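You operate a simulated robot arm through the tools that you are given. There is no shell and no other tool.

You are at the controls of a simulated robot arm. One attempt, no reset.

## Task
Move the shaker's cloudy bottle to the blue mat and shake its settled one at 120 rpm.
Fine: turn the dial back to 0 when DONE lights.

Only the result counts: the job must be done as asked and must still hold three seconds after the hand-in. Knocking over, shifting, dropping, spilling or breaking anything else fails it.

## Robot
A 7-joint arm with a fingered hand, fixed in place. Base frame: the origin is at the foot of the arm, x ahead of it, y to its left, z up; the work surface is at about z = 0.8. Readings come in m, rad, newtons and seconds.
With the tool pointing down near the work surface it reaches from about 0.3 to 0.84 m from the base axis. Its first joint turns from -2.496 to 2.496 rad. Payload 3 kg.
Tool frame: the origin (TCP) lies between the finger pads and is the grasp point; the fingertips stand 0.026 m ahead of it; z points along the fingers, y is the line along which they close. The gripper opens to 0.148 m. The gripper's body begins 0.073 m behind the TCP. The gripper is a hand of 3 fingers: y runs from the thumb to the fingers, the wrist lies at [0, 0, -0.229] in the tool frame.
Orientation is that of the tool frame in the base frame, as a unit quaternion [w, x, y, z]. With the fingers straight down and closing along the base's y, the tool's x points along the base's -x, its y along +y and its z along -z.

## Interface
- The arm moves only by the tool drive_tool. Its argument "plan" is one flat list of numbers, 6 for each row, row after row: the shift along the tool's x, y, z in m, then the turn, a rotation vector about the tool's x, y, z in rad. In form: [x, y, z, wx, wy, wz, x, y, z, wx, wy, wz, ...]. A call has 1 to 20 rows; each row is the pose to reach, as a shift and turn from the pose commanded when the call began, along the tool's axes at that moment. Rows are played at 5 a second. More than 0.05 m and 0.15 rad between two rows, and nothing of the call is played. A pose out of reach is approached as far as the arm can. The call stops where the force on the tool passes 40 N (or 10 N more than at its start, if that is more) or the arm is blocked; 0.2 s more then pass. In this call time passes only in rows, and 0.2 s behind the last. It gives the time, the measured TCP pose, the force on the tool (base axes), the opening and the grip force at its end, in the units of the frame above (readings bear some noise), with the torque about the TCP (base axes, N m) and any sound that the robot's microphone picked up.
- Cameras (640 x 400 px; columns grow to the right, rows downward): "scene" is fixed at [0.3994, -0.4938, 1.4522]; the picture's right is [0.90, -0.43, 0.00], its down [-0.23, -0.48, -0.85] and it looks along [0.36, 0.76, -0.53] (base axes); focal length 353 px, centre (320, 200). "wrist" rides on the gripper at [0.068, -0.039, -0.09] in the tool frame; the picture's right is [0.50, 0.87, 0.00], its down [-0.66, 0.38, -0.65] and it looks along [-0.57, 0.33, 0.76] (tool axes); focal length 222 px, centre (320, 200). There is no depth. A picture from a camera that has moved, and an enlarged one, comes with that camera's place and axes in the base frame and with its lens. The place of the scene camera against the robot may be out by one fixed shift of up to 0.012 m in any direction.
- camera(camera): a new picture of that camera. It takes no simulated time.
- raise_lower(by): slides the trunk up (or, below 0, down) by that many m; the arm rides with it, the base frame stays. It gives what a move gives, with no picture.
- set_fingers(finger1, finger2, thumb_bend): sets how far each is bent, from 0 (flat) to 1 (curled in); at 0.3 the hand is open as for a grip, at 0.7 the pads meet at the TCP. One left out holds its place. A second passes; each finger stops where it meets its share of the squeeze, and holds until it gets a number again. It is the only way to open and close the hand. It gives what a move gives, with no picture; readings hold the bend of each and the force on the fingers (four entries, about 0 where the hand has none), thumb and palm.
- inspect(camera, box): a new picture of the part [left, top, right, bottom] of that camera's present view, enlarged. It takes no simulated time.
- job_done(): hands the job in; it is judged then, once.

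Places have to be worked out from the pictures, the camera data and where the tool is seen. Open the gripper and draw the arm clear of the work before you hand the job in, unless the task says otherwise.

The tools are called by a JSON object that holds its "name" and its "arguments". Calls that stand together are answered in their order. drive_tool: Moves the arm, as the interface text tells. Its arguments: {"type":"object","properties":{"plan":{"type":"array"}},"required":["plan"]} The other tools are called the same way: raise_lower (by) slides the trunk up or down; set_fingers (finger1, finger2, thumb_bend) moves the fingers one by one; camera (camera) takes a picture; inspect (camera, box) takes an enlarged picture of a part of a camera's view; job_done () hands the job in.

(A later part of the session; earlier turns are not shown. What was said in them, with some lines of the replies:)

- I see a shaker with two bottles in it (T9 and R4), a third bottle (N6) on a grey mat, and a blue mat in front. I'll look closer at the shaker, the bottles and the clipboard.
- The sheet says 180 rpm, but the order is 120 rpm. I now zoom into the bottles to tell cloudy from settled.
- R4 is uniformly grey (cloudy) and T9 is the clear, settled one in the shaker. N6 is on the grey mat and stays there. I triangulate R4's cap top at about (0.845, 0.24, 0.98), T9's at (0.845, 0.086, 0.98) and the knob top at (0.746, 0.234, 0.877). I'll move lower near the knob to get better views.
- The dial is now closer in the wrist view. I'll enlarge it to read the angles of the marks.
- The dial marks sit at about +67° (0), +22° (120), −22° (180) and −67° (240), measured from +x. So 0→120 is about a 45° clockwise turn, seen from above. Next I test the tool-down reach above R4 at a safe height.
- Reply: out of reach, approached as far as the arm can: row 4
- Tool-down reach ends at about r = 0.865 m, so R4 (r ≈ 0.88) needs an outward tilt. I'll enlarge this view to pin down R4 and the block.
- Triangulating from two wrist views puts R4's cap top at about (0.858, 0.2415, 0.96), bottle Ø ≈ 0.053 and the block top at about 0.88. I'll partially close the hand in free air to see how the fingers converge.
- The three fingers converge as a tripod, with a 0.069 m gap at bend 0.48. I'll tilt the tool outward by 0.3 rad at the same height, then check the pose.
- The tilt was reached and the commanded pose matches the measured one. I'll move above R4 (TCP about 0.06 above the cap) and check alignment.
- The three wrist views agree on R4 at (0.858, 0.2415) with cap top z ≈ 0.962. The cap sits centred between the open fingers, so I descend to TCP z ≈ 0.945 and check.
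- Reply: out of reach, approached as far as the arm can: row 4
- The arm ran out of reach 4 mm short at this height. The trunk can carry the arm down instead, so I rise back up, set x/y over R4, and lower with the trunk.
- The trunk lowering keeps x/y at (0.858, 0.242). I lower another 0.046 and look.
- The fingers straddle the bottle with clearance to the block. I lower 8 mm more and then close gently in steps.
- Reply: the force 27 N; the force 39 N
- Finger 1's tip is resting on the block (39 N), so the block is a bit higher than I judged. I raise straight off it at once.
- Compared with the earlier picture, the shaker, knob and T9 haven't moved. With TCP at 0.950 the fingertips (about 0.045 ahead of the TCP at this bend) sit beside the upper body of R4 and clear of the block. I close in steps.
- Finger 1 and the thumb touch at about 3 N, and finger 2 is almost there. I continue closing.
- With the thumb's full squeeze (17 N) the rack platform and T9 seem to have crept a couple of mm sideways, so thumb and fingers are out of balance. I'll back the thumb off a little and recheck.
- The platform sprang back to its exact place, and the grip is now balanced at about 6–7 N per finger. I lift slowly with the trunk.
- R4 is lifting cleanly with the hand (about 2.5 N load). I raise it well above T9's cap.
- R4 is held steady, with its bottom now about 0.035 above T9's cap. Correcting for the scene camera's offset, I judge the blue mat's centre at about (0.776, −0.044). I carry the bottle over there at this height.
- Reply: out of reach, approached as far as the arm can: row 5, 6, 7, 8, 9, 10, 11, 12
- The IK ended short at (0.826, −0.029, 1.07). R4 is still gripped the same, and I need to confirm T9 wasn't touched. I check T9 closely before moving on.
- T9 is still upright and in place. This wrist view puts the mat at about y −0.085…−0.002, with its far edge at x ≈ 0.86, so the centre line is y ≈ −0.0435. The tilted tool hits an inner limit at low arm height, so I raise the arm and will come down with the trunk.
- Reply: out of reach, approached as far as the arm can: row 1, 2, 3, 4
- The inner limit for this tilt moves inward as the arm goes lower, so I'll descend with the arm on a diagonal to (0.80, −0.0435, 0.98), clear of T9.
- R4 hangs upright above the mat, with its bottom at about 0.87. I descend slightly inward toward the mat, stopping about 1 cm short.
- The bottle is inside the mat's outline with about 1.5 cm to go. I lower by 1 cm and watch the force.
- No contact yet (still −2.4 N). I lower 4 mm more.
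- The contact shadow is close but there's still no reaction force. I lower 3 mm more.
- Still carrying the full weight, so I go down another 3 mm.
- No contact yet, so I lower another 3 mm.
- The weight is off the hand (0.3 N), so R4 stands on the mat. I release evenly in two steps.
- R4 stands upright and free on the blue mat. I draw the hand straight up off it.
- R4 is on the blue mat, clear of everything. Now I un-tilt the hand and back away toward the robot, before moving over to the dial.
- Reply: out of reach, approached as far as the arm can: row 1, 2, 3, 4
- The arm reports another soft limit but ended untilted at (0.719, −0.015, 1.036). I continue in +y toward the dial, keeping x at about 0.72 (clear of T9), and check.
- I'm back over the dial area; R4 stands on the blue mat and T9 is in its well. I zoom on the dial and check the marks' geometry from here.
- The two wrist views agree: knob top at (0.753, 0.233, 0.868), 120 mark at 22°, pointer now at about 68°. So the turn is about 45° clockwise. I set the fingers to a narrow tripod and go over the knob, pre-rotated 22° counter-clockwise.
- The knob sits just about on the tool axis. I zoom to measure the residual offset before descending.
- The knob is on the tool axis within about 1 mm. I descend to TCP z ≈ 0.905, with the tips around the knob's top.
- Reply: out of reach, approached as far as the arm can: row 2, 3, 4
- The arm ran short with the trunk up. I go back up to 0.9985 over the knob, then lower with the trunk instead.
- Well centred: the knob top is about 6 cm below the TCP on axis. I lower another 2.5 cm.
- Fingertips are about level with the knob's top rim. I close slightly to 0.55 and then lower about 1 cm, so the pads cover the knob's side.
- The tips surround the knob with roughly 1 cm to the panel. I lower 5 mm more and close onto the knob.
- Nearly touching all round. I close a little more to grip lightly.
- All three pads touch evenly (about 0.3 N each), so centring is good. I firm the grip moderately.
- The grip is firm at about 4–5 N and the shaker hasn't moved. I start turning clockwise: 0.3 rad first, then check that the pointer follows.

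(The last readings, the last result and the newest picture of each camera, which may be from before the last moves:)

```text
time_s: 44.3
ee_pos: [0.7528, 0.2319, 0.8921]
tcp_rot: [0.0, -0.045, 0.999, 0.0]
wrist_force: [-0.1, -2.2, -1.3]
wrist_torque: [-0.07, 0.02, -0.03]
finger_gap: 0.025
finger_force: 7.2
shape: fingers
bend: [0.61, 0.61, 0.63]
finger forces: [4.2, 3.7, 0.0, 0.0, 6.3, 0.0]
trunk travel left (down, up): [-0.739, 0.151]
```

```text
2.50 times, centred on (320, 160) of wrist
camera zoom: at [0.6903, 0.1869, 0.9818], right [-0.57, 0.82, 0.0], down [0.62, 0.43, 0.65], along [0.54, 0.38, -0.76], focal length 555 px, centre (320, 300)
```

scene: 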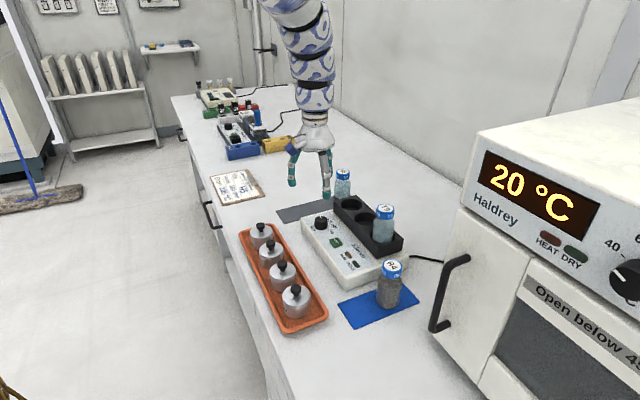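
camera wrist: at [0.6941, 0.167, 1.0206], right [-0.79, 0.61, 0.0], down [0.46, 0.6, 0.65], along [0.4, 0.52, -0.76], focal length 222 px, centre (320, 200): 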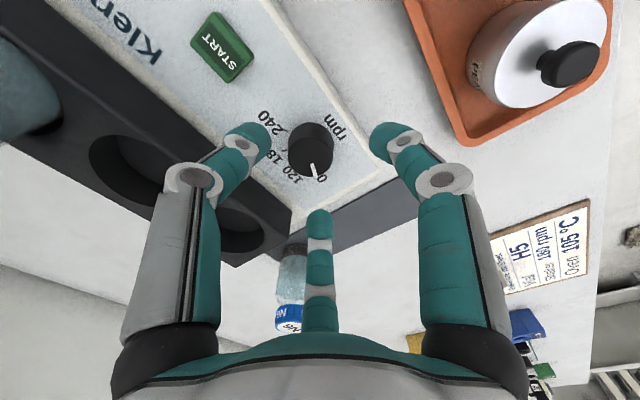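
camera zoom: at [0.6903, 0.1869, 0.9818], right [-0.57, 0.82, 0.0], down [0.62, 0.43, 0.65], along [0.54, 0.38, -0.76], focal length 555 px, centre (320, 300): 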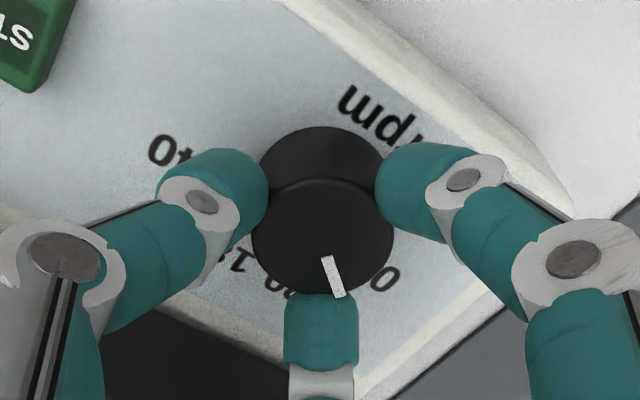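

The pointer follows the hand one-to-one. I turn the remaining 0.485 rad, for 45° in total.

{"name": "drive_tool", "arguments": {"plan": [0, 0, 0, 0, 0, 0.1, 0, 0, 0, 0, 0, 0.2, 0, 0, 0, 0, 0, 0.3, 0, 0, 0, 0, 0, 0.4, 0, 0, 0, 0, 0, 0.485]}}

{"name": "inspect", "arguments": {"camera": "scene", "box": [300, 195, 350, 245]}}

{"name": "inspect", "arguments": {"camera": "wrist", "box": [220, 80, 420, 240]}}

```text
time_s: 45.5
ee_pos: [0.7522, 0.2309, 0.8919]
tcp_rot: [0.001, 0.197, 0.98, -0.001]
wrist_force: [-0.6, -0.5, 0.5]
wrist_torque: [-0.06, 0.02, 0.0]
finger_gap: 0.0253
finger_force: 7.6
shape: fingers
bend: [0.61, 0.61, 0.63]
finger forces: [4.1, 4.2, 0.1, 0.0, 5.9, 0.0]
trunk travel left (down, up): [-0.739, 0.151]
```

```text
8.00 times, centred on (325, 220) of scene
camera zoom: at [0.3994, -0.4938, 1.4522], right [0.9, -0.43, 0.0], down [-0.23, -0.48, -0.85], along [0.36, 0.76, -0.53], focal length 2824 px, centre (280, 40)
```

zoom: 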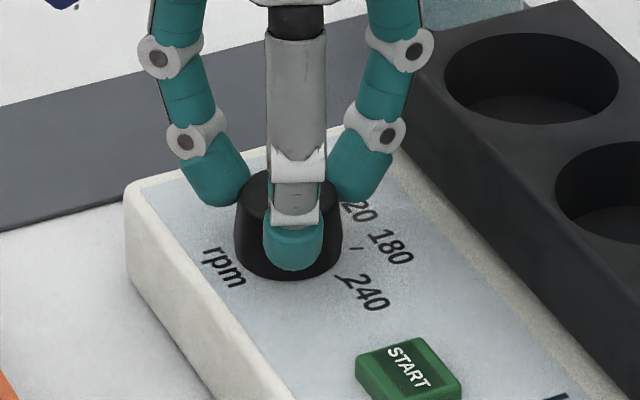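

```text
2.50 times, centred on (320, 160) of wrist
camera zoom: at [0.6763, 0.2215, 0.9817], right [-0.13, 0.99, 0.0], down [0.75, 0.1, 0.65], along [0.65, 0.08, -0.76], focal length 555 px, centre (320, 300)
```

zoom: 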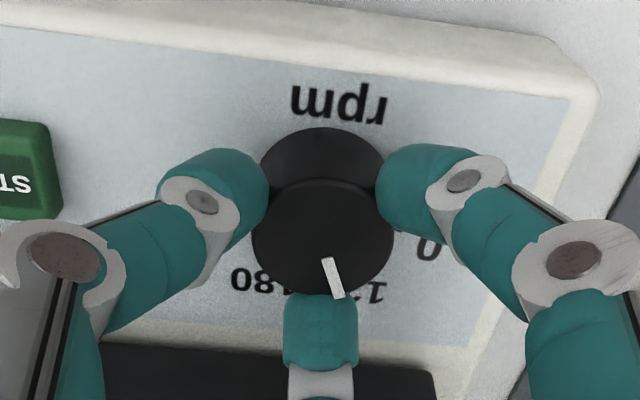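

The turn completed with the pointer held in the grip. I release evenly and rise to read the dial.

{"name": "set_fingers", "arguments": {"finger1": 0.55, "finger2": 0.55, "thumb_bend": 0.55}}

{"name": "raise_lower", "arguments": {"by": 0.09}}

{"name": "inspect", "arguments": {"camera": "wrist", "box": [260, 60, 380, 160]}}

{"name": "inspect", "arguments": {"camera": "scene", "box": [300, 195, 350, 245]}}

```text
time_s: 46.5
ee_pos: [0.7525, 0.2317, 0.8917]
tcp_rot: [-0.001, 0.196, 0.981, 0.0]
wrist_force: [-0.4, -0.2, 0.4]
wrist_torque: [0.01, 0.0, 0.01]
finger_gap: 0.0449
finger_force: 0.1
shape: fingers
bend: [0.55, 0.55, 0.55]
finger forces: [0.0, 0.0, 0.0, 0.0, 0.0, 0.0]
trunk travel left (down, up): [-0.739, 0.151]
```

```text
time_s: 47.8
ee_pos: [0.7526, 0.2311, 0.9813]
tcp_rot: [0.0, 0.196, 0.981, 0.001]
wrist_force: [0.1, -0.5, 0.3]
wrist_torque: [0.0, 0.01, 0.03]
finger_gap: 0.0449
finger_force: 0.1
shape: fingers
bend: [0.55, 0.55, 0.55]
finger forces: [0.1, 0.0, 0.1, 0.0, 0.1, 0.0]
trunk travel left (down, up): [-0.829, 0.061]
```

```text
4.00 times, centred on (320, 110) of wrist
camera zoom: at [0.6765, 0.2215, 1.0716], right [-0.13, 0.99, 0.0], down [0.75, 0.1, 0.65], along [0.65, 0.08, -0.76], focal length 888 px, centre (320, 560)
```

zoom: 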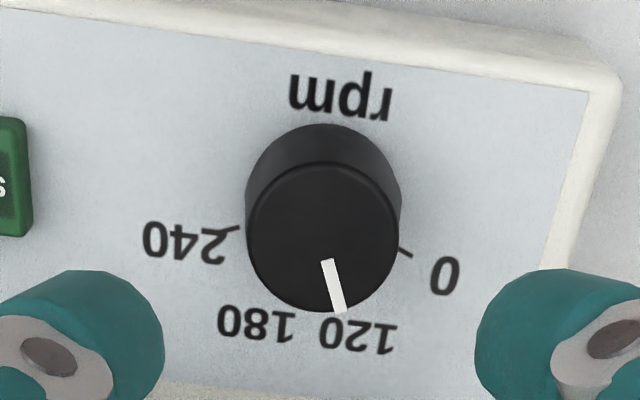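

```text
8.00 times, centred on (325, 220) of scene
camera zoom: at [0.3994, -0.4938, 1.4522], right [0.9, -0.43, 0.0], down [-0.23, -0.48, -0.85], along [0.36, 0.76, -0.53], focal length 2824 px, centre (280, 40)
```

zoom: 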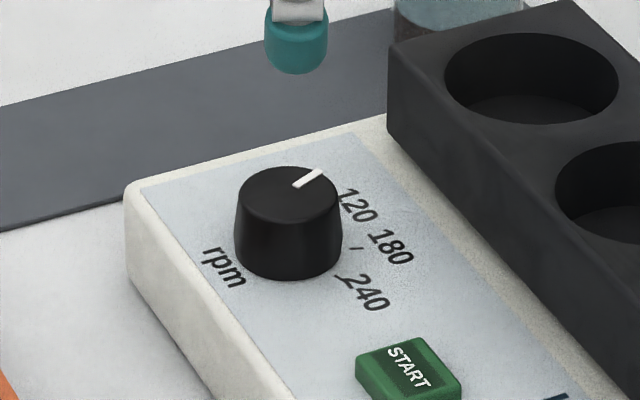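

The pointer reads about 23–24°, right on the 120 mark (22°). START is at about (0.752, 0.143) with its top at z ≈ 0.857. I close the fingers into one tip and move above it.

{"name": "set_fingers", "arguments": {"finger1": 0.68, "finger2": 0.68, "thumb_bend": 0.68}}

{"name": "drive_tool", "arguments": {"plan": [-0.0112, -0.0277, 0, 0, 0, 0, -0.0224, -0.0555, 0, 0, 0, 0, -0.0336, -0.0832, 0, 0, 0, 0]}}

{"name": "camera", "arguments": {"camera": "wrist"}}

{"name": "inspect", "arguments": {"camera": "scene", "box": [280, 150, 420, 290]}}

```text
time_s: 48.8
ee_pos: [0.7517, 0.2313, 0.9822]
tcp_rot: [0.0, 0.196, 0.981, 0.0]
wrist_force: [-0.8, -0.1, -0.5]
wrist_torque: [0.01, -0.02, 0.03]
finger_gap: 0.0054
finger_force: 0.0
shape: fingers
bend: [0.68, 0.68, 0.68]
finger forces: [0.1, 0.0, 0.1, 0.0, 0.0, 0.0]
trunk travel left (down, up): [-0.829, 0.061]
```

```text
time_s: 49.6
ee_pos: [0.7513, 0.1412, 0.9822]
tcp_rot: [0.0, 0.196, 0.981, 0.001]
wrist_force: [-0.2, -0.2, -0.7]
wrist_torque: [0.0, 0.02, 0.01]
finger_gap: 0.0049
finger_force: 0.0
shape: fingers
bend: [0.68, 0.68, 0.68]
finger forces: [0.0, 0.1, 0.0, 0.0, 0.0, 0.0]
trunk travel left (down, up): [-0.829, 0.061]
```

```text
taken
camera wrist: at [0.6756, 0.1315, 1.0721], right [-0.13, 0.99, 0.0], down [0.75, 0.1, 0.65], along [0.65, 0.09, -0.76], focal length 222 px, centre (320, 200)
```

wrist: 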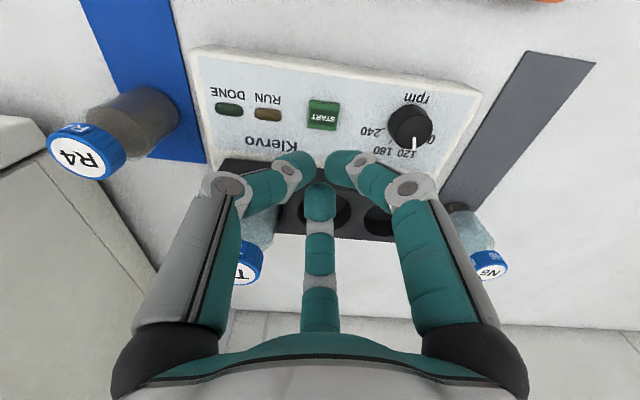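

```text
2.86 times, centred on (350, 220) of scene
camera zoom: at [0.3994, -0.4938, 1.4522], right [0.9, -0.43, 0.0], down [-0.23, -0.48, -0.85], along [0.36, 0.76, -0.53], focal length 1009 px, centre (234, 143)
```

zoom: 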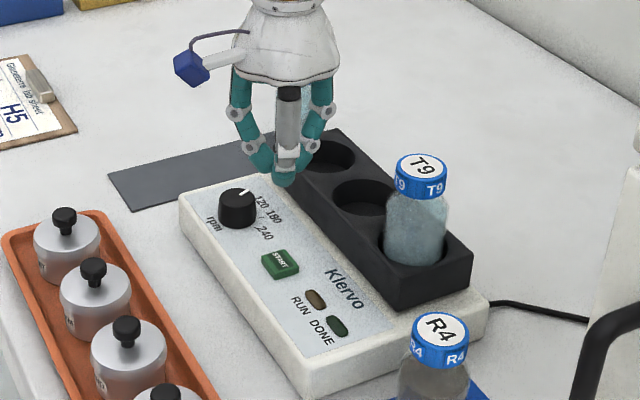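

START is on the tool axis within about 3 mm. I nudge by 2.5 mm and lower the trunk most of the way.

{"name": "drive_tool", "arguments": {"plan": [0.001, 0.0023, 0, 0, 0, 0]}}

{"name": "raise_lower", "arguments": {"by": -0.078}}

{"name": "inspect", "arguments": {"camera": "wrist", "box": [220, 80, 420, 240]}}

{"name": "inspect", "arguments": {"camera": "scene", "box": [300, 190, 380, 270]}}

```text
time_s: 50.0
ee_pos: [0.7518, 0.1434, 0.9816]
tcp_rot: [0.0, 0.197, 0.98, -0.001]
wrist_force: [-1.2, -0.6, 0.3]
wrist_torque: [0.0, 0.01, 0.02]
finger_gap: 0.0051
finger_force: 0.0
shape: fingers
bend: [0.68, 0.68, 0.68]
finger forces: [0.1, 0.0, 0.0, 0.1, 0.1, 0.0]
trunk travel left (down, up): [-0.829, 0.061]
```

```text
time_s: 51.1
ee_pos: [0.7524, 0.1437, 0.9038]
tcp_rot: [0.0, 0.196, 0.981, -0.001]
wrist_force: [0.2, -0.1, 1.0]
wrist_torque: [0.02, 0.02, -0.02]
finger_gap: 0.0054
finger_force: 0.0
shape: fingers
bend: [0.68, 0.68, 0.68]
finger forces: [0.0, 0.1, 0.1, 0.0, 0.0, 0.1]
trunk travel left (down, up): [-0.751, 0.139]
```

```text
2.50 times, centred on (320, 160) of wrist
camera zoom: at [0.6754, 0.1342, 0.994], right [-0.13, 0.99, 0.0], down [0.75, 0.1, 0.65], along [0.65, 0.08, -0.76], focal length 555 px, centre (320, 300)
```

zoom: 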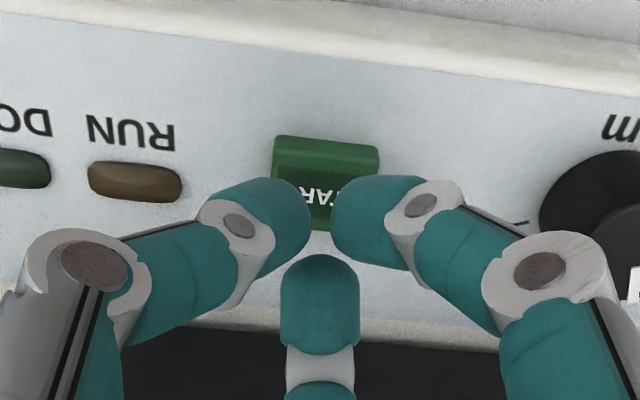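

```text
5.00 times, centred on (340, 230) of scene
camera zoom: at [0.3994, -0.4938, 1.4522], right [0.9, -0.43, 0.0], down [-0.23, -0.48, -0.85], along [0.36, 0.76, -0.53], focal length 1765 px, centre (220, 50)
```

zoom: 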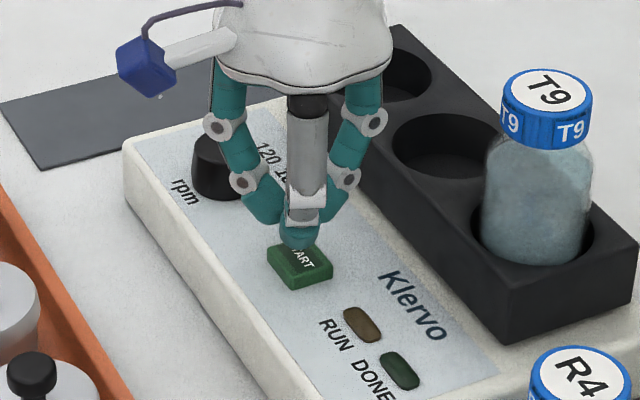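

The tip cluster is over START. I firm the fingers together and lower in small steps, watching force and the RUN lamp.

{"name": "set_fingers", "arguments": {"finger1": 0.72, "finger2": 0.72, "thumb_bend": 0.72}}

{"name": "raise_lower", "arguments": {"by": -0.01}}

{"name": "inspect", "arguments": {"camera": "scene", "box": [300, 190, 380, 270]}}

{"name": "inspect", "arguments": {"camera": "wrist", "box": [220, 80, 420, 240]}}

```text
time_s: 52.1
ee_pos: [0.7518, 0.1431, 0.9031]
tcp_rot: [0.0, 0.196, 0.981, 0.001]
wrist_force: [0.2, 0.2, -0.4]
wrist_torque: [0.03, 0.0, 0.0]
finger_gap: 0.0
finger_force: 0.2
shape: fingers
bend: [0.71, 0.71, 0.71]
finger forces: [0.0, 0.0, 0.1, 0.0, 0.1, 0.0]
trunk travel left (down, up): [-0.751, 0.139]
```

```text
time_s: 52.7
ee_pos: [0.7513, 0.1454, 0.8935]
tcp_rot: [0.0, 0.196, 0.981, 0.001]
wrist_force: [0.9, -0.8, -0.4]
wrist_torque: [-0.02, 0.0, 0.02]
finger_gap: 0.0001
finger_force: 0.1
shape: fingers
bend: [0.71, 0.71, 0.71]
finger forces: [0.0, 0.0, 0.0, 0.0, 0.0, 0.1]
trunk travel left (down, up): [-0.741, 0.149]
```

```text
5.00 times, centred on (340, 230) of scene
camera zoom: at [0.3994, -0.4938, 1.4522], right [0.9, -0.43, 0.0], down [-0.23, -0.48, -0.85], along [0.36, 0.76, -0.53], focal length 1765 px, centre (220, 50)
```

zoom: 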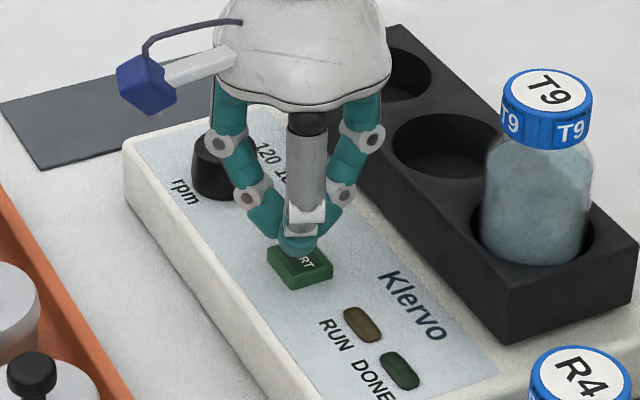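

```text
2.50 times, centred on (320, 160) of wrist
camera zoom: at [0.6753, 0.1342, 0.984], right [-0.13, 0.99, 0.0], down [0.75, 0.1, 0.65], along [0.65, 0.08, -0.76], focal length 555 px, centre (320, 300)
```

zoom: 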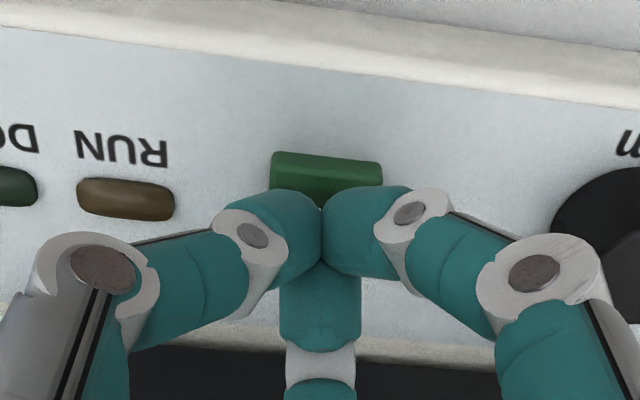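

The tips form one tight point just over START. I lower 5 mm.

{"name": "raise_lower", "arguments": {"by": -0.006}}

{"name": "inspect", "arguments": {"camera": "scene", "box": [310, 210, 370, 270]}}

```text
time_s: 53.2
ee_pos: [0.7515, 0.1434, 0.8883]
tcp_rot: [0.0, 0.196, 0.981, 0.0]
wrist_force: [-0.5, -0.5, -0.5]
wrist_torque: [0.02, -0.01, 0.03]
finger_gap: 0.0
finger_force: 0.0
shape: fingers
bend: [0.71, 0.71, 0.71]
finger forces: [0.0, 0.0, 0.1, 0.0, 0.0, 0.0]
trunk travel left (down, up): [-0.735, 0.155]
```

```text
6.67 times, centred on (340, 240) of scene
camera zoom: at [0.3994, -0.4938, 1.4522], right [0.9, -0.43, 0.0], down [-0.23, -0.48, -0.85], along [0.36, 0.76, -0.53], focal length 2354 px, centre (187, -67)
```

zoom: 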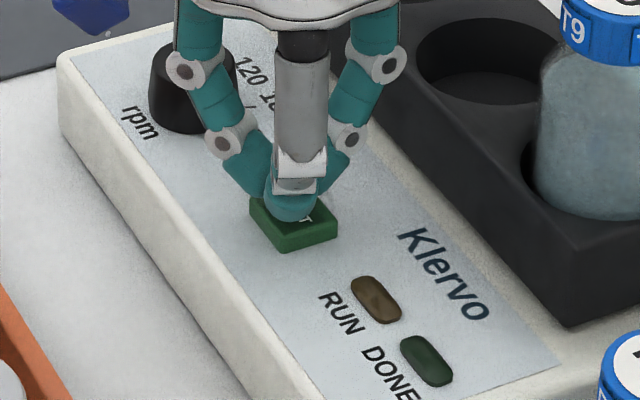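

Almost touching. I press using the arm in small increments of 2 mm.

{"name": "drive_tool", "arguments": {"plan": [0, 0, 0.002, 0, 0, 0, 0, 0, 0.004, 0, 0, 0]}}

{"name": "inspect", "arguments": {"camera": "scene", "box": [310, 210, 370, 270]}}

```text
time_s: 53.9
ee_pos: [0.7522, 0.1437, 0.8829]
tcp_rot: [0.0, 0.196, 0.981, 0.0]
wrist_force: [0.3, 0.6, 0.1]
wrist_torque: [0.01, 0.0, 0.02]
finger_gap: 0.0002
finger_force: 0.1
shape: fingers
bend: [0.71, 0.71, 0.71]
finger forces: [0.0, 0.0, 0.0, 0.0, 0.1, 0.0]
trunk travel left (down, up): [-0.735, 0.155]
```

```text
6.67 times, centred on (340, 240) of scene
camera zoom: at [0.3994, -0.4938, 1.4522], right [0.9, -0.43, 0.0], down [-0.23, -0.48, -0.85], along [0.36, 0.76, -0.53], focal length 2354 px, centre (187, -67)
```

zoom: 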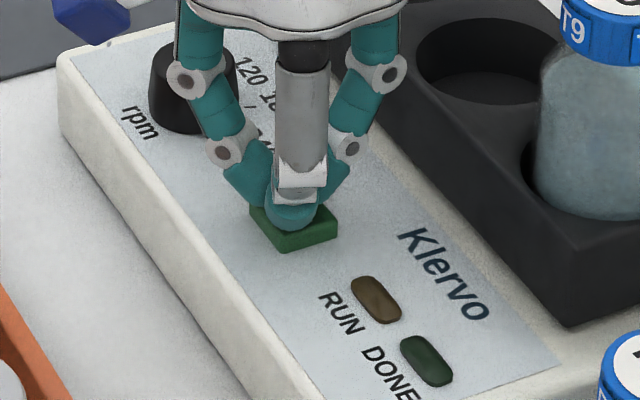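

No contact yet. I continue down 4 mm.

{"name": "drive_tool", "arguments": {"plan": [0, 0, 0.002, 0, 0, 0, 0, 0, 0.004, 0, 0, 0]}}

{"name": "inspect", "arguments": {"camera": "scene", "box": [310, 210, 370, 270]}}

```text
time_s: 54.5
ee_pos: [0.7505, 0.1432, 0.8798]
tcp_rot: [0.0, 0.195, 0.981, 0.0]
wrist_force: [0.2, -0.1, 0.6]
wrist_torque: [-0.03, 0.03, 0.02]
finger_gap: 0.0
finger_force: 0.1
shape: fingers
bend: [0.71, 0.71, 0.71]
finger forces: [0.0, 0.0, 0.0, 0.1, 0.0, 0.0]
trunk travel left (down, up): [-0.735, 0.155]
```

```text
6.67 times, centred on (340, 240) of scene
camera zoom: at [0.3994, -0.4938, 1.4522], right [0.9, -0.43, 0.0], down [-0.23, -0.48, -0.85], along [0.36, 0.76, -0.53], focal length 2354 px, centre (187, -67)
```

zoom: 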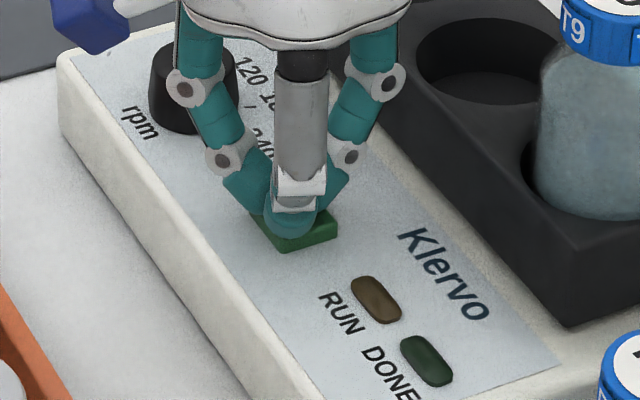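

Still no reaction. I go 3 mm more.

{"name": "drive_tool", "arguments": {"plan": [0, 0, 0.0015, 0, 0, 0, 0, 0, 0.003, 0, 0, 0]}}

{"name": "inspect", "arguments": {"camera": "scene", "box": [310, 210, 370, 270]}}

```text
time_s: 55.0
ee_pos: [0.7507, 0.1437, 0.8768]
tcp_rot: [0.0, 0.196, 0.981, 0.0]
wrist_force: [0.3, -0.7, 2.6]
wrist_torque: [-0.06, 0.0, 0.01]
finger_gap: 0.0
finger_force: 0.1
shape: fingers
bend: [0.71, 0.71, 0.71]
finger forces: [0.1, 0.1, 0.0, 0.0, 0.1, 0.0]
trunk travel left (down, up): [-0.735, 0.155]
heard: click
```

```text
6.67 times, centred on (340, 240) of scene
camera zoom: at [0.3994, -0.4938, 1.4522], right [0.9, -0.43, 0.0], down [-0.23, -0.48, -0.85], along [0.36, 0.76, -0.53], focal length 2354 px, centre (187, -67)
```

zoom: 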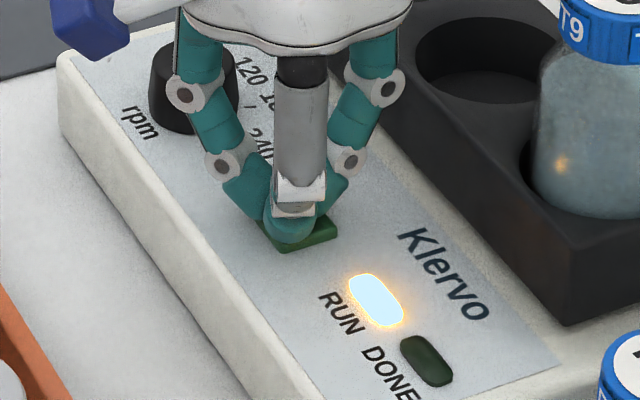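

A click was heard and RUN lights up. I rise off the button.

{"name": "raise_lower", "arguments": {"by": 0.1}}

{"name": "inspect", "arguments": {"camera": "scene", "box": [280, 150, 440, 290]}}

```text
time_s: 56.4
ee_pos: [0.7526, 0.1432, 0.9766]
tcp_rot: [0.0, 0.197, 0.981, 0.0]
wrist_force: [-0.6, 1.0, -0.3]
wrist_torque: [0.03, 0.0, -0.02]
finger_gap: 0.0
finger_force: 0.1
shape: fingers
bend: [0.71, 0.71, 0.71]
finger forces: [0.0, 0.0, 0.0, 0.0, 0.0, 0.0]
trunk travel left (down, up): [-0.835, 0.055]
```

```text
2.86 times, centred on (360, 220) of scene
camera zoom: at [0.3994, -0.4938, 1.4522], right [0.9, -0.43, 0.0], down [-0.23, -0.48, -0.85], along [0.36, 0.76, -0.53], focal length 1009 px, centre (206, 143)
```

zoom: 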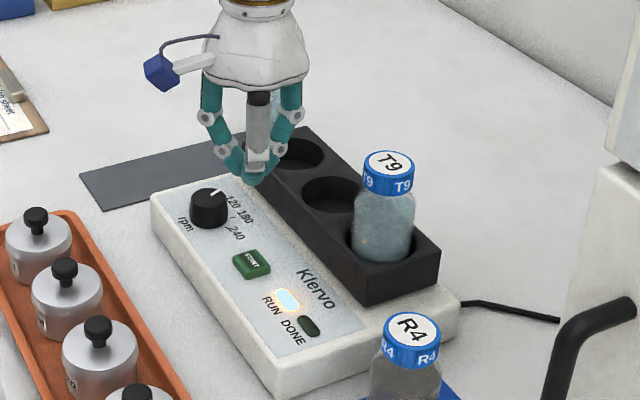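

RUN is lit with the dial at 120 and T9 in its well. I move back over the knob, reopen to the pre-grasp spread, and wait for DONE.

{"name": "drive_tool", "arguments": {"plan": [0.0111, 0.0275, -0.0037, 0, 0, 0, 0.0222, 0.055, -0.0073, 0, 0, 0, 0.0333, 0.0825, -0.011, 0, 0, 0]}}

{"name": "set_fingers", "arguments": {"finger1": 0.54, "finger2": 0.54, "thumb_bend": 0.54}}

{"name": "inspect", "arguments": {"camera": "wrist", "box": [260, 60, 380, 160]}}

{"name": "inspect", "arguments": {"camera": "scene", "box": [320, 220, 400, 290]}}

```text
time_s: 57.2
ee_pos: [0.7508, 0.2318, 0.9869]
tcp_rot: [-0.001, 0.197, 0.98, -0.001]
wrist_force: [0.2, -0.6, 0.9]
wrist_torque: [-0.01, -0.03, 0.01]
finger_gap: 0.0
finger_force: 0.1
shape: fingers
bend: [0.71, 0.71, 0.71]
finger forces: [0.1, 0.0, 0.0, 0.0, 0.0, 0.0]
trunk travel left (down, up): [-0.835, 0.055]
```

```text
time_s: 58.2
ee_pos: [0.7531, 0.2335, 0.9887]
tcp_rot: [0.0, 0.197, 0.98, 0.0]
wrist_force: [1.1, -0.2, 0.9]
wrist_torque: [-0.02, -0.01, 0.01]
finger_gap: 0.0484
finger_force: 0.1
shape: fingers
bend: [0.54, 0.54, 0.54]
finger forces: [0.0, 0.0, 0.1, 0.0, 0.1, 0.1]
trunk travel left (down, up): [-0.835, 0.055]
```

```text
4.00 times, centred on (320, 110) of wrist
camera zoom: at [0.6764, 0.2232, 1.0784], right [-0.13, 0.99, 0.0], down [0.75, 0.1, 0.65], along [0.65, 0.08, -0.76], focal length 888 px, centre (320, 560)
```

zoom: 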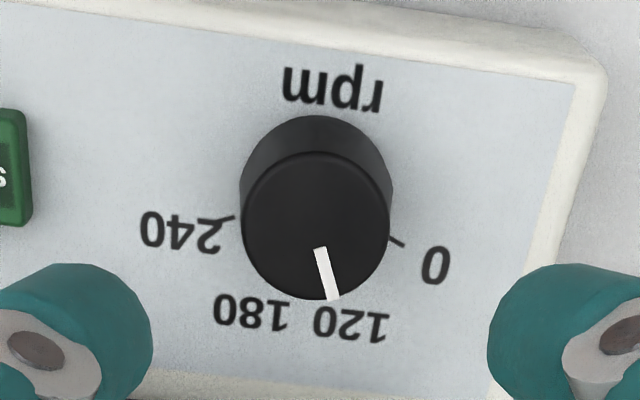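

```text
5.71 times, centred on (360, 255) of scene
camera zoom: at [0.3994, -0.4938, 1.4522], right [0.9, -0.43, 0.0], down [-0.23, -0.48, -0.85], along [0.36, 0.76, -0.53], focal length 2017 px, centre (91, -114)
```

zoom: 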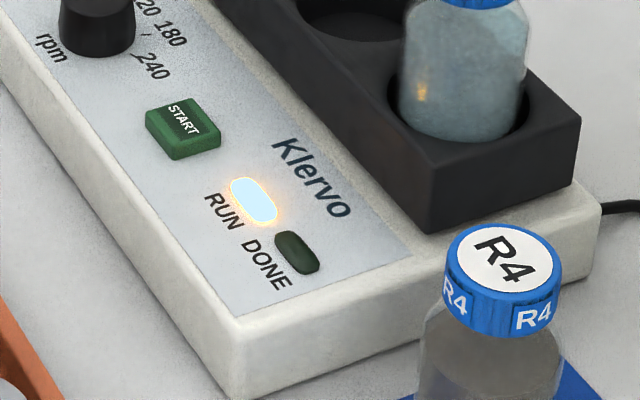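

RUN is still lit and DONE is dark. I hold still for 4 s.

{"name": "drive_tool", "arguments": {"plan": [0, -0.001, 0, 0, 0, 0, 0, -0.001, 0, 0, 0, 0, 0, -0.001, 0, 0, 0, 0, 0, -0.001, 0, 0, 0, 0, 0, -0.001, 0, 0, 0, 0, 0, -0.001, 0, 0, 0, 0, 0, -0.001, 0, 0, 0, 0, 0, -0.001, 0, 0, 0, 0, 0, -0.001, 0, 0, 0, 0, 0, -0.001, 0, 0, 0, 0, 0, -0.001, 0, 0, 0, 0, 0, -0.001, 0, 0, 0, 0, 0, -0.001, 0, 0, 0, 0, 0, -0.001, 0, 0, 0, 0, 0, -0.001, 0, 0, 0, 0, 0, -0.001, 0, 0, 0, 0, 0, -0.001, 0, 0, 0, 0, 0, -0.001, 0, 0, 0, 0, 0, -0.001, 0, 0, 0, 0, 0, -0.001, 0, 0, 0, 0]}}

{"name": "inspect", "arguments": {"camera": "scene", "box": [320, 190, 420, 290]}}

```text
time_s: 62.4
ee_pos: [0.7521, 0.2326, 0.9879]
tcp_rot: [0.0, 0.196, 0.981, 0.0]
wrist_force: [-0.6, -0.6, -0.3]
wrist_torque: [0.0, 0.04, 0.03]
finger_gap: 0.0486
finger_force: 0.0
shape: fingers
bend: [0.54, 0.54, 0.54]
finger forces: [0.0, 0.0, 0.0, 0.0, 0.0, 0.1]
trunk travel left (down, up): [-0.835, 0.055]
```

```text
4.00 times, centred on (370, 240) of scene
camera zoom: at [0.3994, -0.4938, 1.4522], right [0.9, -0.43, 0.0], down [-0.23, -0.48, -0.85], along [0.36, 0.76, -0.53], focal length 1412 px, centre (120, 40)
```

zoom: 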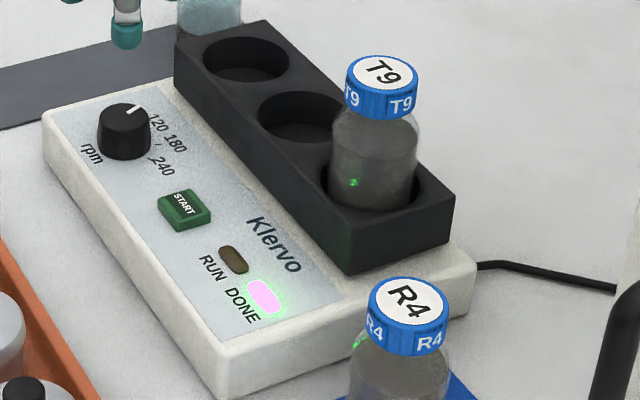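

DONE is lit, RUN is off, and T9 is now cloudy (mixed). I lower onto the knob again to turn it back to 0.

{"name": "raise_lower", "arguments": {"by": -0.07}}

{"name": "inspect", "arguments": {"camera": "wrist", "box": [220, 80, 420, 240]}}

{"name": "inspect", "arguments": {"camera": "scene", "box": [290, 180, 360, 250]}}

```text
time_s: 63.5
ee_pos: [0.7506, 0.2317, 0.9179]
tcp_rot: [0.0, 0.196, 0.981, 0.0]
wrist_force: [-0.3, -0.2, -0.3]
wrist_torque: [0.06, 0.02, 0.0]
finger_gap: 0.0485
finger_force: 0.2
shape: fingers
bend: [0.54, 0.54, 0.54]
finger forces: [0.0, 0.0, 0.0, 0.1, 0.0, 0.0]
trunk travel left (down, up): [-0.765, 0.125]
```

```text
2.50 times, centred on (320, 160) of wrist
camera zoom: at [0.6757, 0.2222, 1.0083], right [-0.13, 0.99, 0.0], down [0.75, 0.1, 0.65], along [0.65, 0.08, -0.76], focal length 555 px, centre (320, 300)
```

zoom: 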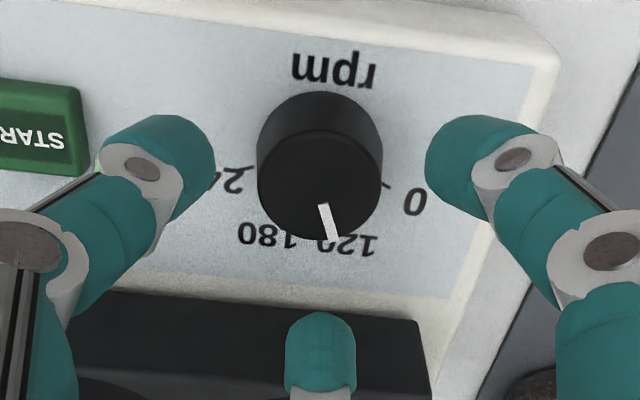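

```text
5.71 times, centred on (325, 215) of scene
camera zoom: at [0.3994, -0.4938, 1.4522], right [0.9, -0.43, 0.0], down [-0.23, -0.48, -0.85], along [0.36, 0.76, -0.53], focal length 2017 px, centre (291, 114)
```

zoom: 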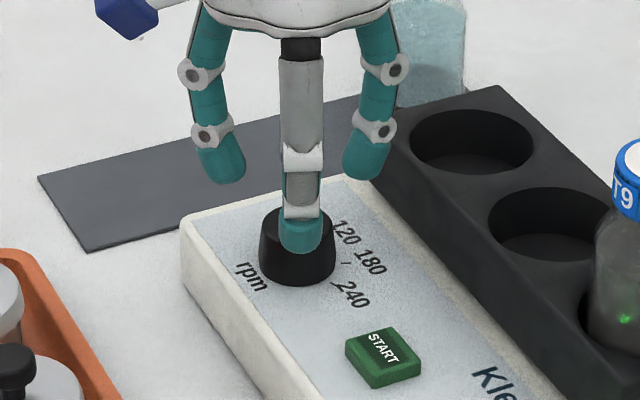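

Well centred again. I lower 2.6 cm more to the earlier grip height and close gently.

{"name": "raise_lower", "arguments": {"by": -0.026}}

{"name": "set_fingers", "arguments": {"finger1": 0.615, "finger2": 0.615, "thumb_bend": 0.615}}

{"name": "inspect", "arguments": {"camera": "scene", "box": [290, 180, 360, 250]}}

```text
time_s: 64.2
ee_pos: [0.7517, 0.2329, 0.892]
tcp_rot: [0.0, 0.196, 0.981, 0.001]
wrist_force: [0.3, -0.1, -0.3]
wrist_torque: [-0.03, -0.03, 0.02]
finger_gap: 0.0484
finger_force: 0.1
shape: fingers
bend: [0.54, 0.54, 0.54]
finger forces: [0.1, 0.0, 0.0, 0.0, 0.1, 0.1]
trunk travel left (down, up): [-0.739, 0.151]
```

```text
time_s: 65.2
ee_pos: [0.7507, 0.2323, 0.8926]
tcp_rot: [0.001, 0.196, 0.981, 0.0]
wrist_force: [0.8, -0.6, -0.7]
wrist_torque: [-0.01, 0.02, -0.02]
finger_gap: 0.0279
finger_force: 0.7
shape: fingers
bend: [0.61, 0.6, 0.61]
finger forces: [0.2, 0.5, 0.0, 0.0, 0.5, 0.0]
trunk travel left (down, up): [-0.739, 0.151]
```

```text
5.71 times, centred on (325, 215) of scene
camera zoom: at [0.3994, -0.4938, 1.4522], right [0.9, -0.43, 0.0], down [-0.23, -0.48, -0.85], along [0.36, 0.76, -0.53], focal length 2017 px, centre (291, 114)
```

zoom: 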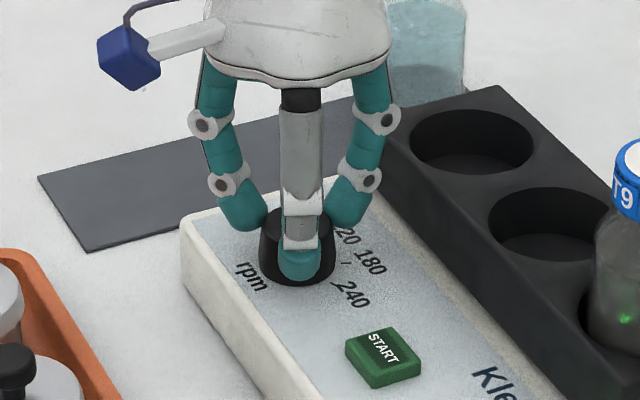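

All three pads touch evenly. I firm the grip and turn back counter-clockwise by 0.785 rad.

{"name": "set_fingers", "arguments": {"finger1": 0.66, "finger2": 0.66, "thumb_bend": 0.66}}

{"name": "drive_tool", "arguments": {"plan": [0, 0, 0, 0, 0, -0.1, 0, 0, 0, 0, 0, -0.2, 0, 0, 0, 0, 0, -0.3, 0, 0, 0, 0, 0, -0.4, 0, 0, 0, 0, 0, -0.5, 0, 0, 0, 0, 0, -0.6, 0, 0, 0, 0, 0, -0.7, 0, 0, 0, 0, 0, -0.785]}}

{"name": "inspect", "arguments": {"camera": "wrist", "box": [220, 80, 420, 240]}}

{"name": "inspect", "arguments": {"camera": "scene", "box": [290, 180, 360, 250]}}

```text
time_s: 66.2
ee_pos: [0.7517, 0.2332, 0.8926]
tcp_rot: [0.0, 0.195, 0.981, 0.0]
wrist_force: [-0.4, -1.7, -0.4]
wrist_torque: [-0.03, 0.04, -0.02]
finger_gap: 0.0249
finger_force: 6.4
shape: fingers
bend: [0.61, 0.61, 0.62]
finger forces: [3.6, 4.1, 0.0, 0.1, 5.8, 0.1]
trunk travel left (down, up): [-0.739, 0.151]
```

```text
time_s: 68.0
ee_pos: [0.7521, 0.232, 0.8914]
tcp_rot: [0.001, -0.196, 0.981, 0.0]
wrist_force: [1.0, -2.2, 0.8]
wrist_torque: [-0.06, -0.01, 0.03]
finger_gap: 0.0249
finger_force: 6.9
shape: fingers
bend: [0.61, 0.61, 0.62]
finger forces: [3.7, 4.2, 0.0, 0.1, 6.3, 0.0]
trunk travel left (down, up): [-0.739, 0.151]
```

```text
2.50 times, centred on (320, 160) of wrist
camera zoom: at [0.7058, 0.17, 0.9822], right [-0.79, 0.61, 0.0], down [0.46, 0.6, 0.65], along [0.4, 0.52, -0.76], focal length 555 px, centre (320, 300)
```

zoom: 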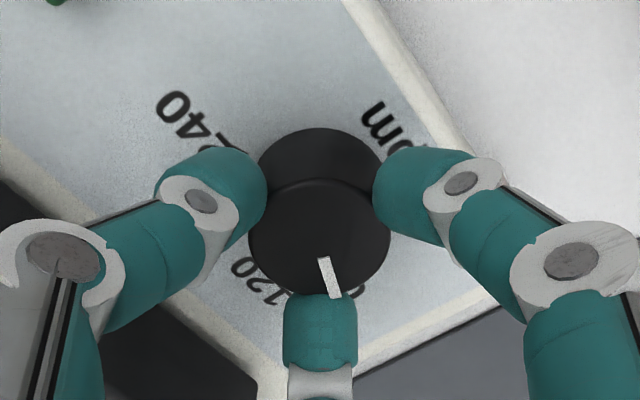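

```text
5.71 times, centred on (325, 215) of scene
camera zoom: at [0.3994, -0.4938, 1.4522], right [0.9, -0.43, 0.0], down [-0.23, -0.48, -0.85], along [0.36, 0.76, -0.53], focal length 2017 px, centre (291, 114)
```

zoom: 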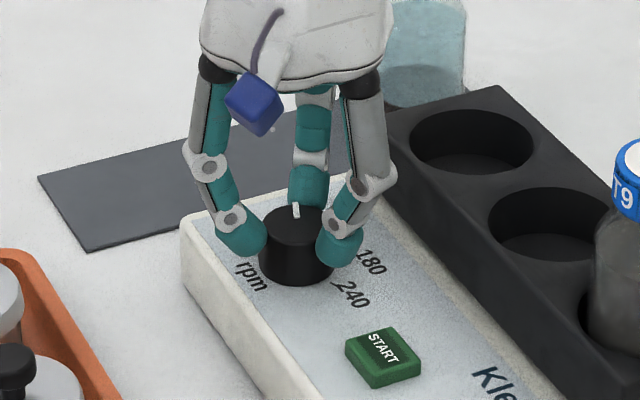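

The pointer is back as it was at the start (0). I release evenly and rise to verify.

{"name": "set_fingers", "arguments": {"finger1": 0.54, "finger2": 0.54, "thumb_bend": 0.54}}

{"name": "raise_lower", "arguments": {"by": 0.11}}

{"name": "inspect", "arguments": {"camera": "wrist", "box": [260, 60, 380, 160]}}

{"name": "inspect", "arguments": {"camera": "scene", "box": [290, 180, 420, 300]}}

{"name": "inspect", "arguments": {"camera": "scene", "box": [300, 195, 350, 245]}}

```text
time_s: 69.0
ee_pos: [0.7519, 0.2316, 0.8918]
tcp_rot: [-0.001, -0.194, 0.981, 0.0]
wrist_force: [0.7, -0.5, 0.1]
wrist_torque: [-0.02, 0.02, 0.02]
finger_gap: 0.0486
finger_force: 0.1
shape: fingers
bend: [0.54, 0.54, 0.54]
finger forces: [0.0, 0.1, 0.1, 0.0, 0.1, 0.0]
trunk travel left (down, up): [-0.739, 0.151]
```

```text
time_s: 70.4
ee_pos: [0.7519, 0.2316, 1.0025]
tcp_rot: [0.001, -0.195, 0.981, 0.001]
wrist_force: [0.0, 0.5, 0.2]
wrist_torque: [0.01, -0.02, 0.0]
finger_gap: 0.0486
finger_force: 0.0
shape: fingers
bend: [0.54, 0.54, 0.54]
finger forces: [0.0, 0.1, 0.0, 0.0, 0.0, 0.0]
trunk travel left (down, up): [-0.849, 0.041]
```

```text
4.00 times, centred on (320, 110) of wrist
camera zoom: at [0.7057, 0.1703, 1.0921], right [-0.79, 0.61, 0.0], down [0.46, 0.6, 0.65], along [0.4, 0.52, -0.76], focal length 888 px, centre (320, 560)
```

zoom: 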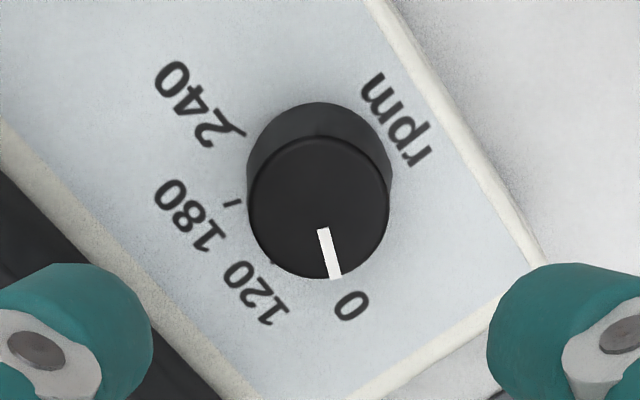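

```text
3.33 times, centred on (355, 240) of scene
camera zoom: at [0.3994, -0.4938, 1.4522], right [0.9, -0.43, 0.0], down [-0.23, -0.48, -0.85], along [0.36, 0.76, -0.53], focal length 1177 px, centre (203, 67)
```

zoom: 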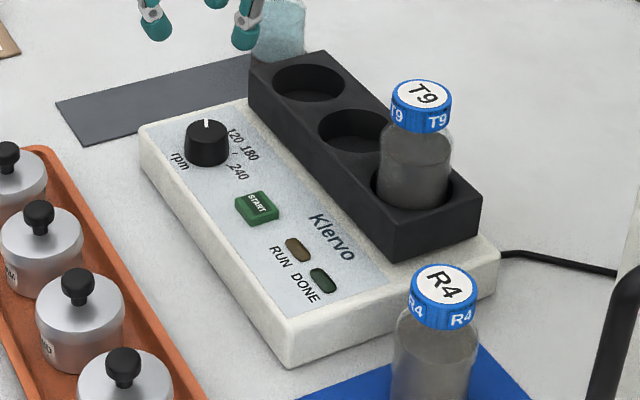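

```text
8.00 times, centred on (325, 220) of scene
camera zoom: at [0.3994, -0.4938, 1.4522], right [0.9, -0.43, 0.0], down [-0.23, -0.48, -0.85], along [0.36, 0.76, -0.53], focal length 2824 px, centre (280, 40)
```

zoom: 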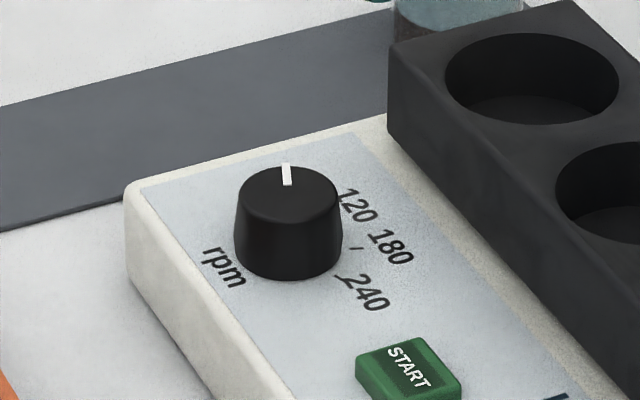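

The dial points to 0 as at the start, the lamps are off, T9 is mixed in its well and R4 is on the blue mat. I draw the arm up and back, then open the hand.

{"name": "drive_tool", "arguments": {"plan": [0.0, 0.0, -0.03, 0, 0, 0, 0.02, 0.015, -0.05, 0, 0, 0, 0.04, 0.03, -0.065, 0, 0, 0, 0.0664, 0.049, -0.08, 0, 0, 0]}}

{"name": "set_fingers", "arguments": {"finger1": 0.3, "finger2": 0.3, "thumb_bend": 0.3}}

{"name": "camera", "arguments": {"camera": "scene"}}

{"name": "inspect", "arguments": {"camera": "scene", "box": [270, 150, 430, 250]}}

```text
time_s: 71.4
ee_pos: [0.6712, 0.2515, 1.082]
tcp_rot: [0.0, -0.194, 0.981, 0.0]
wrist_force: [0.5, -0.2, 0.5]
wrist_torque: [-0.01, -0.02, -0.01]
finger_gap: 0.0485
finger_force: 0.0
shape: fingers
bend: [0.54, 0.54, 0.54]
finger forces: [0.1, 0.0, 0.1, 0.0, 0.0, 0.0]
trunk travel left (down, up): [-0.849, 0.041]
```

```text
time_s: 72.4
ee_pos: [0.6718, 0.2526, 1.0828]
tcp_rot: [0.0, -0.194, 0.981, 0.0]
wrist_force: [-0.5, -0.2, -0.1]
wrist_torque: [0.0, 0.02, -0.02]
finger_gap: 0.1264
finger_force: 0.0
shape: fingers
bend: [0.3, 0.3, 0.3]
finger forces: [0.0, 0.0, 0.0, 0.0, 0.0, 0.1]
trunk travel left (down, up): [-0.849, 0.041]
```

```text
taken
```

scene: 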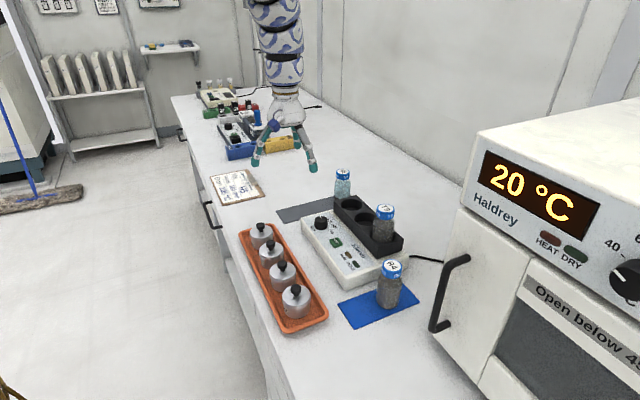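

```text
4.00 times, centred on (350, 200) of scene
camera zoom: at [0.3994, -0.4938, 1.4522], right [0.9, -0.43, 0.0], down [-0.23, -0.48, -0.85], along [0.36, 0.76, -0.53], focal length 1412 px, centre (200, 200)
```

zoom: 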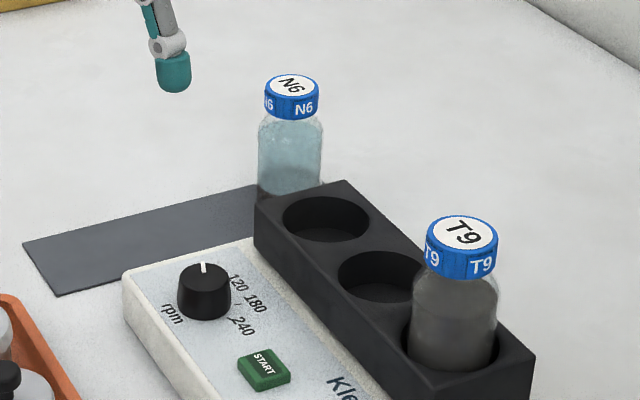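

Nothing else has moved: the shaker, N6 and T9 are where they were, R4 stands on the blue mat, and the dial is at 0. The hand is open and clear, so I hand in the job.

{"name": "job_done", "arguments": {}}

```text
The job is handed in.
```

The job is done and handed in. I haven't seen the judge's result.

- **Cloudy bottle:** R4 was the shaker's cloudy bottle. It now stands upright on the blue mat.
- **Settled bottle:** T9 stayed in the shaker and ran at 120 rpm until DONE lit. I used your 120 rpm, although the lab sheet on the bench says 180. T9 now looks evenly mixed.
- **Dial:** I turned it back to 0 after DONE lit, and the lamps are now off.

Two things happened while I was picking up R4:

- **Finger on the rack:** A fingertip pressed on the shaker's rack at about 39 N before I lifted off.
- **Rack shifted and returned:** My first grip on R4 pushed the rack sideways by about 2.5 mm. It sprang back when I eased the grip.

In the last pictures, the shaker, T9 and N6 are where they started. I left the hand open and clear of the work.
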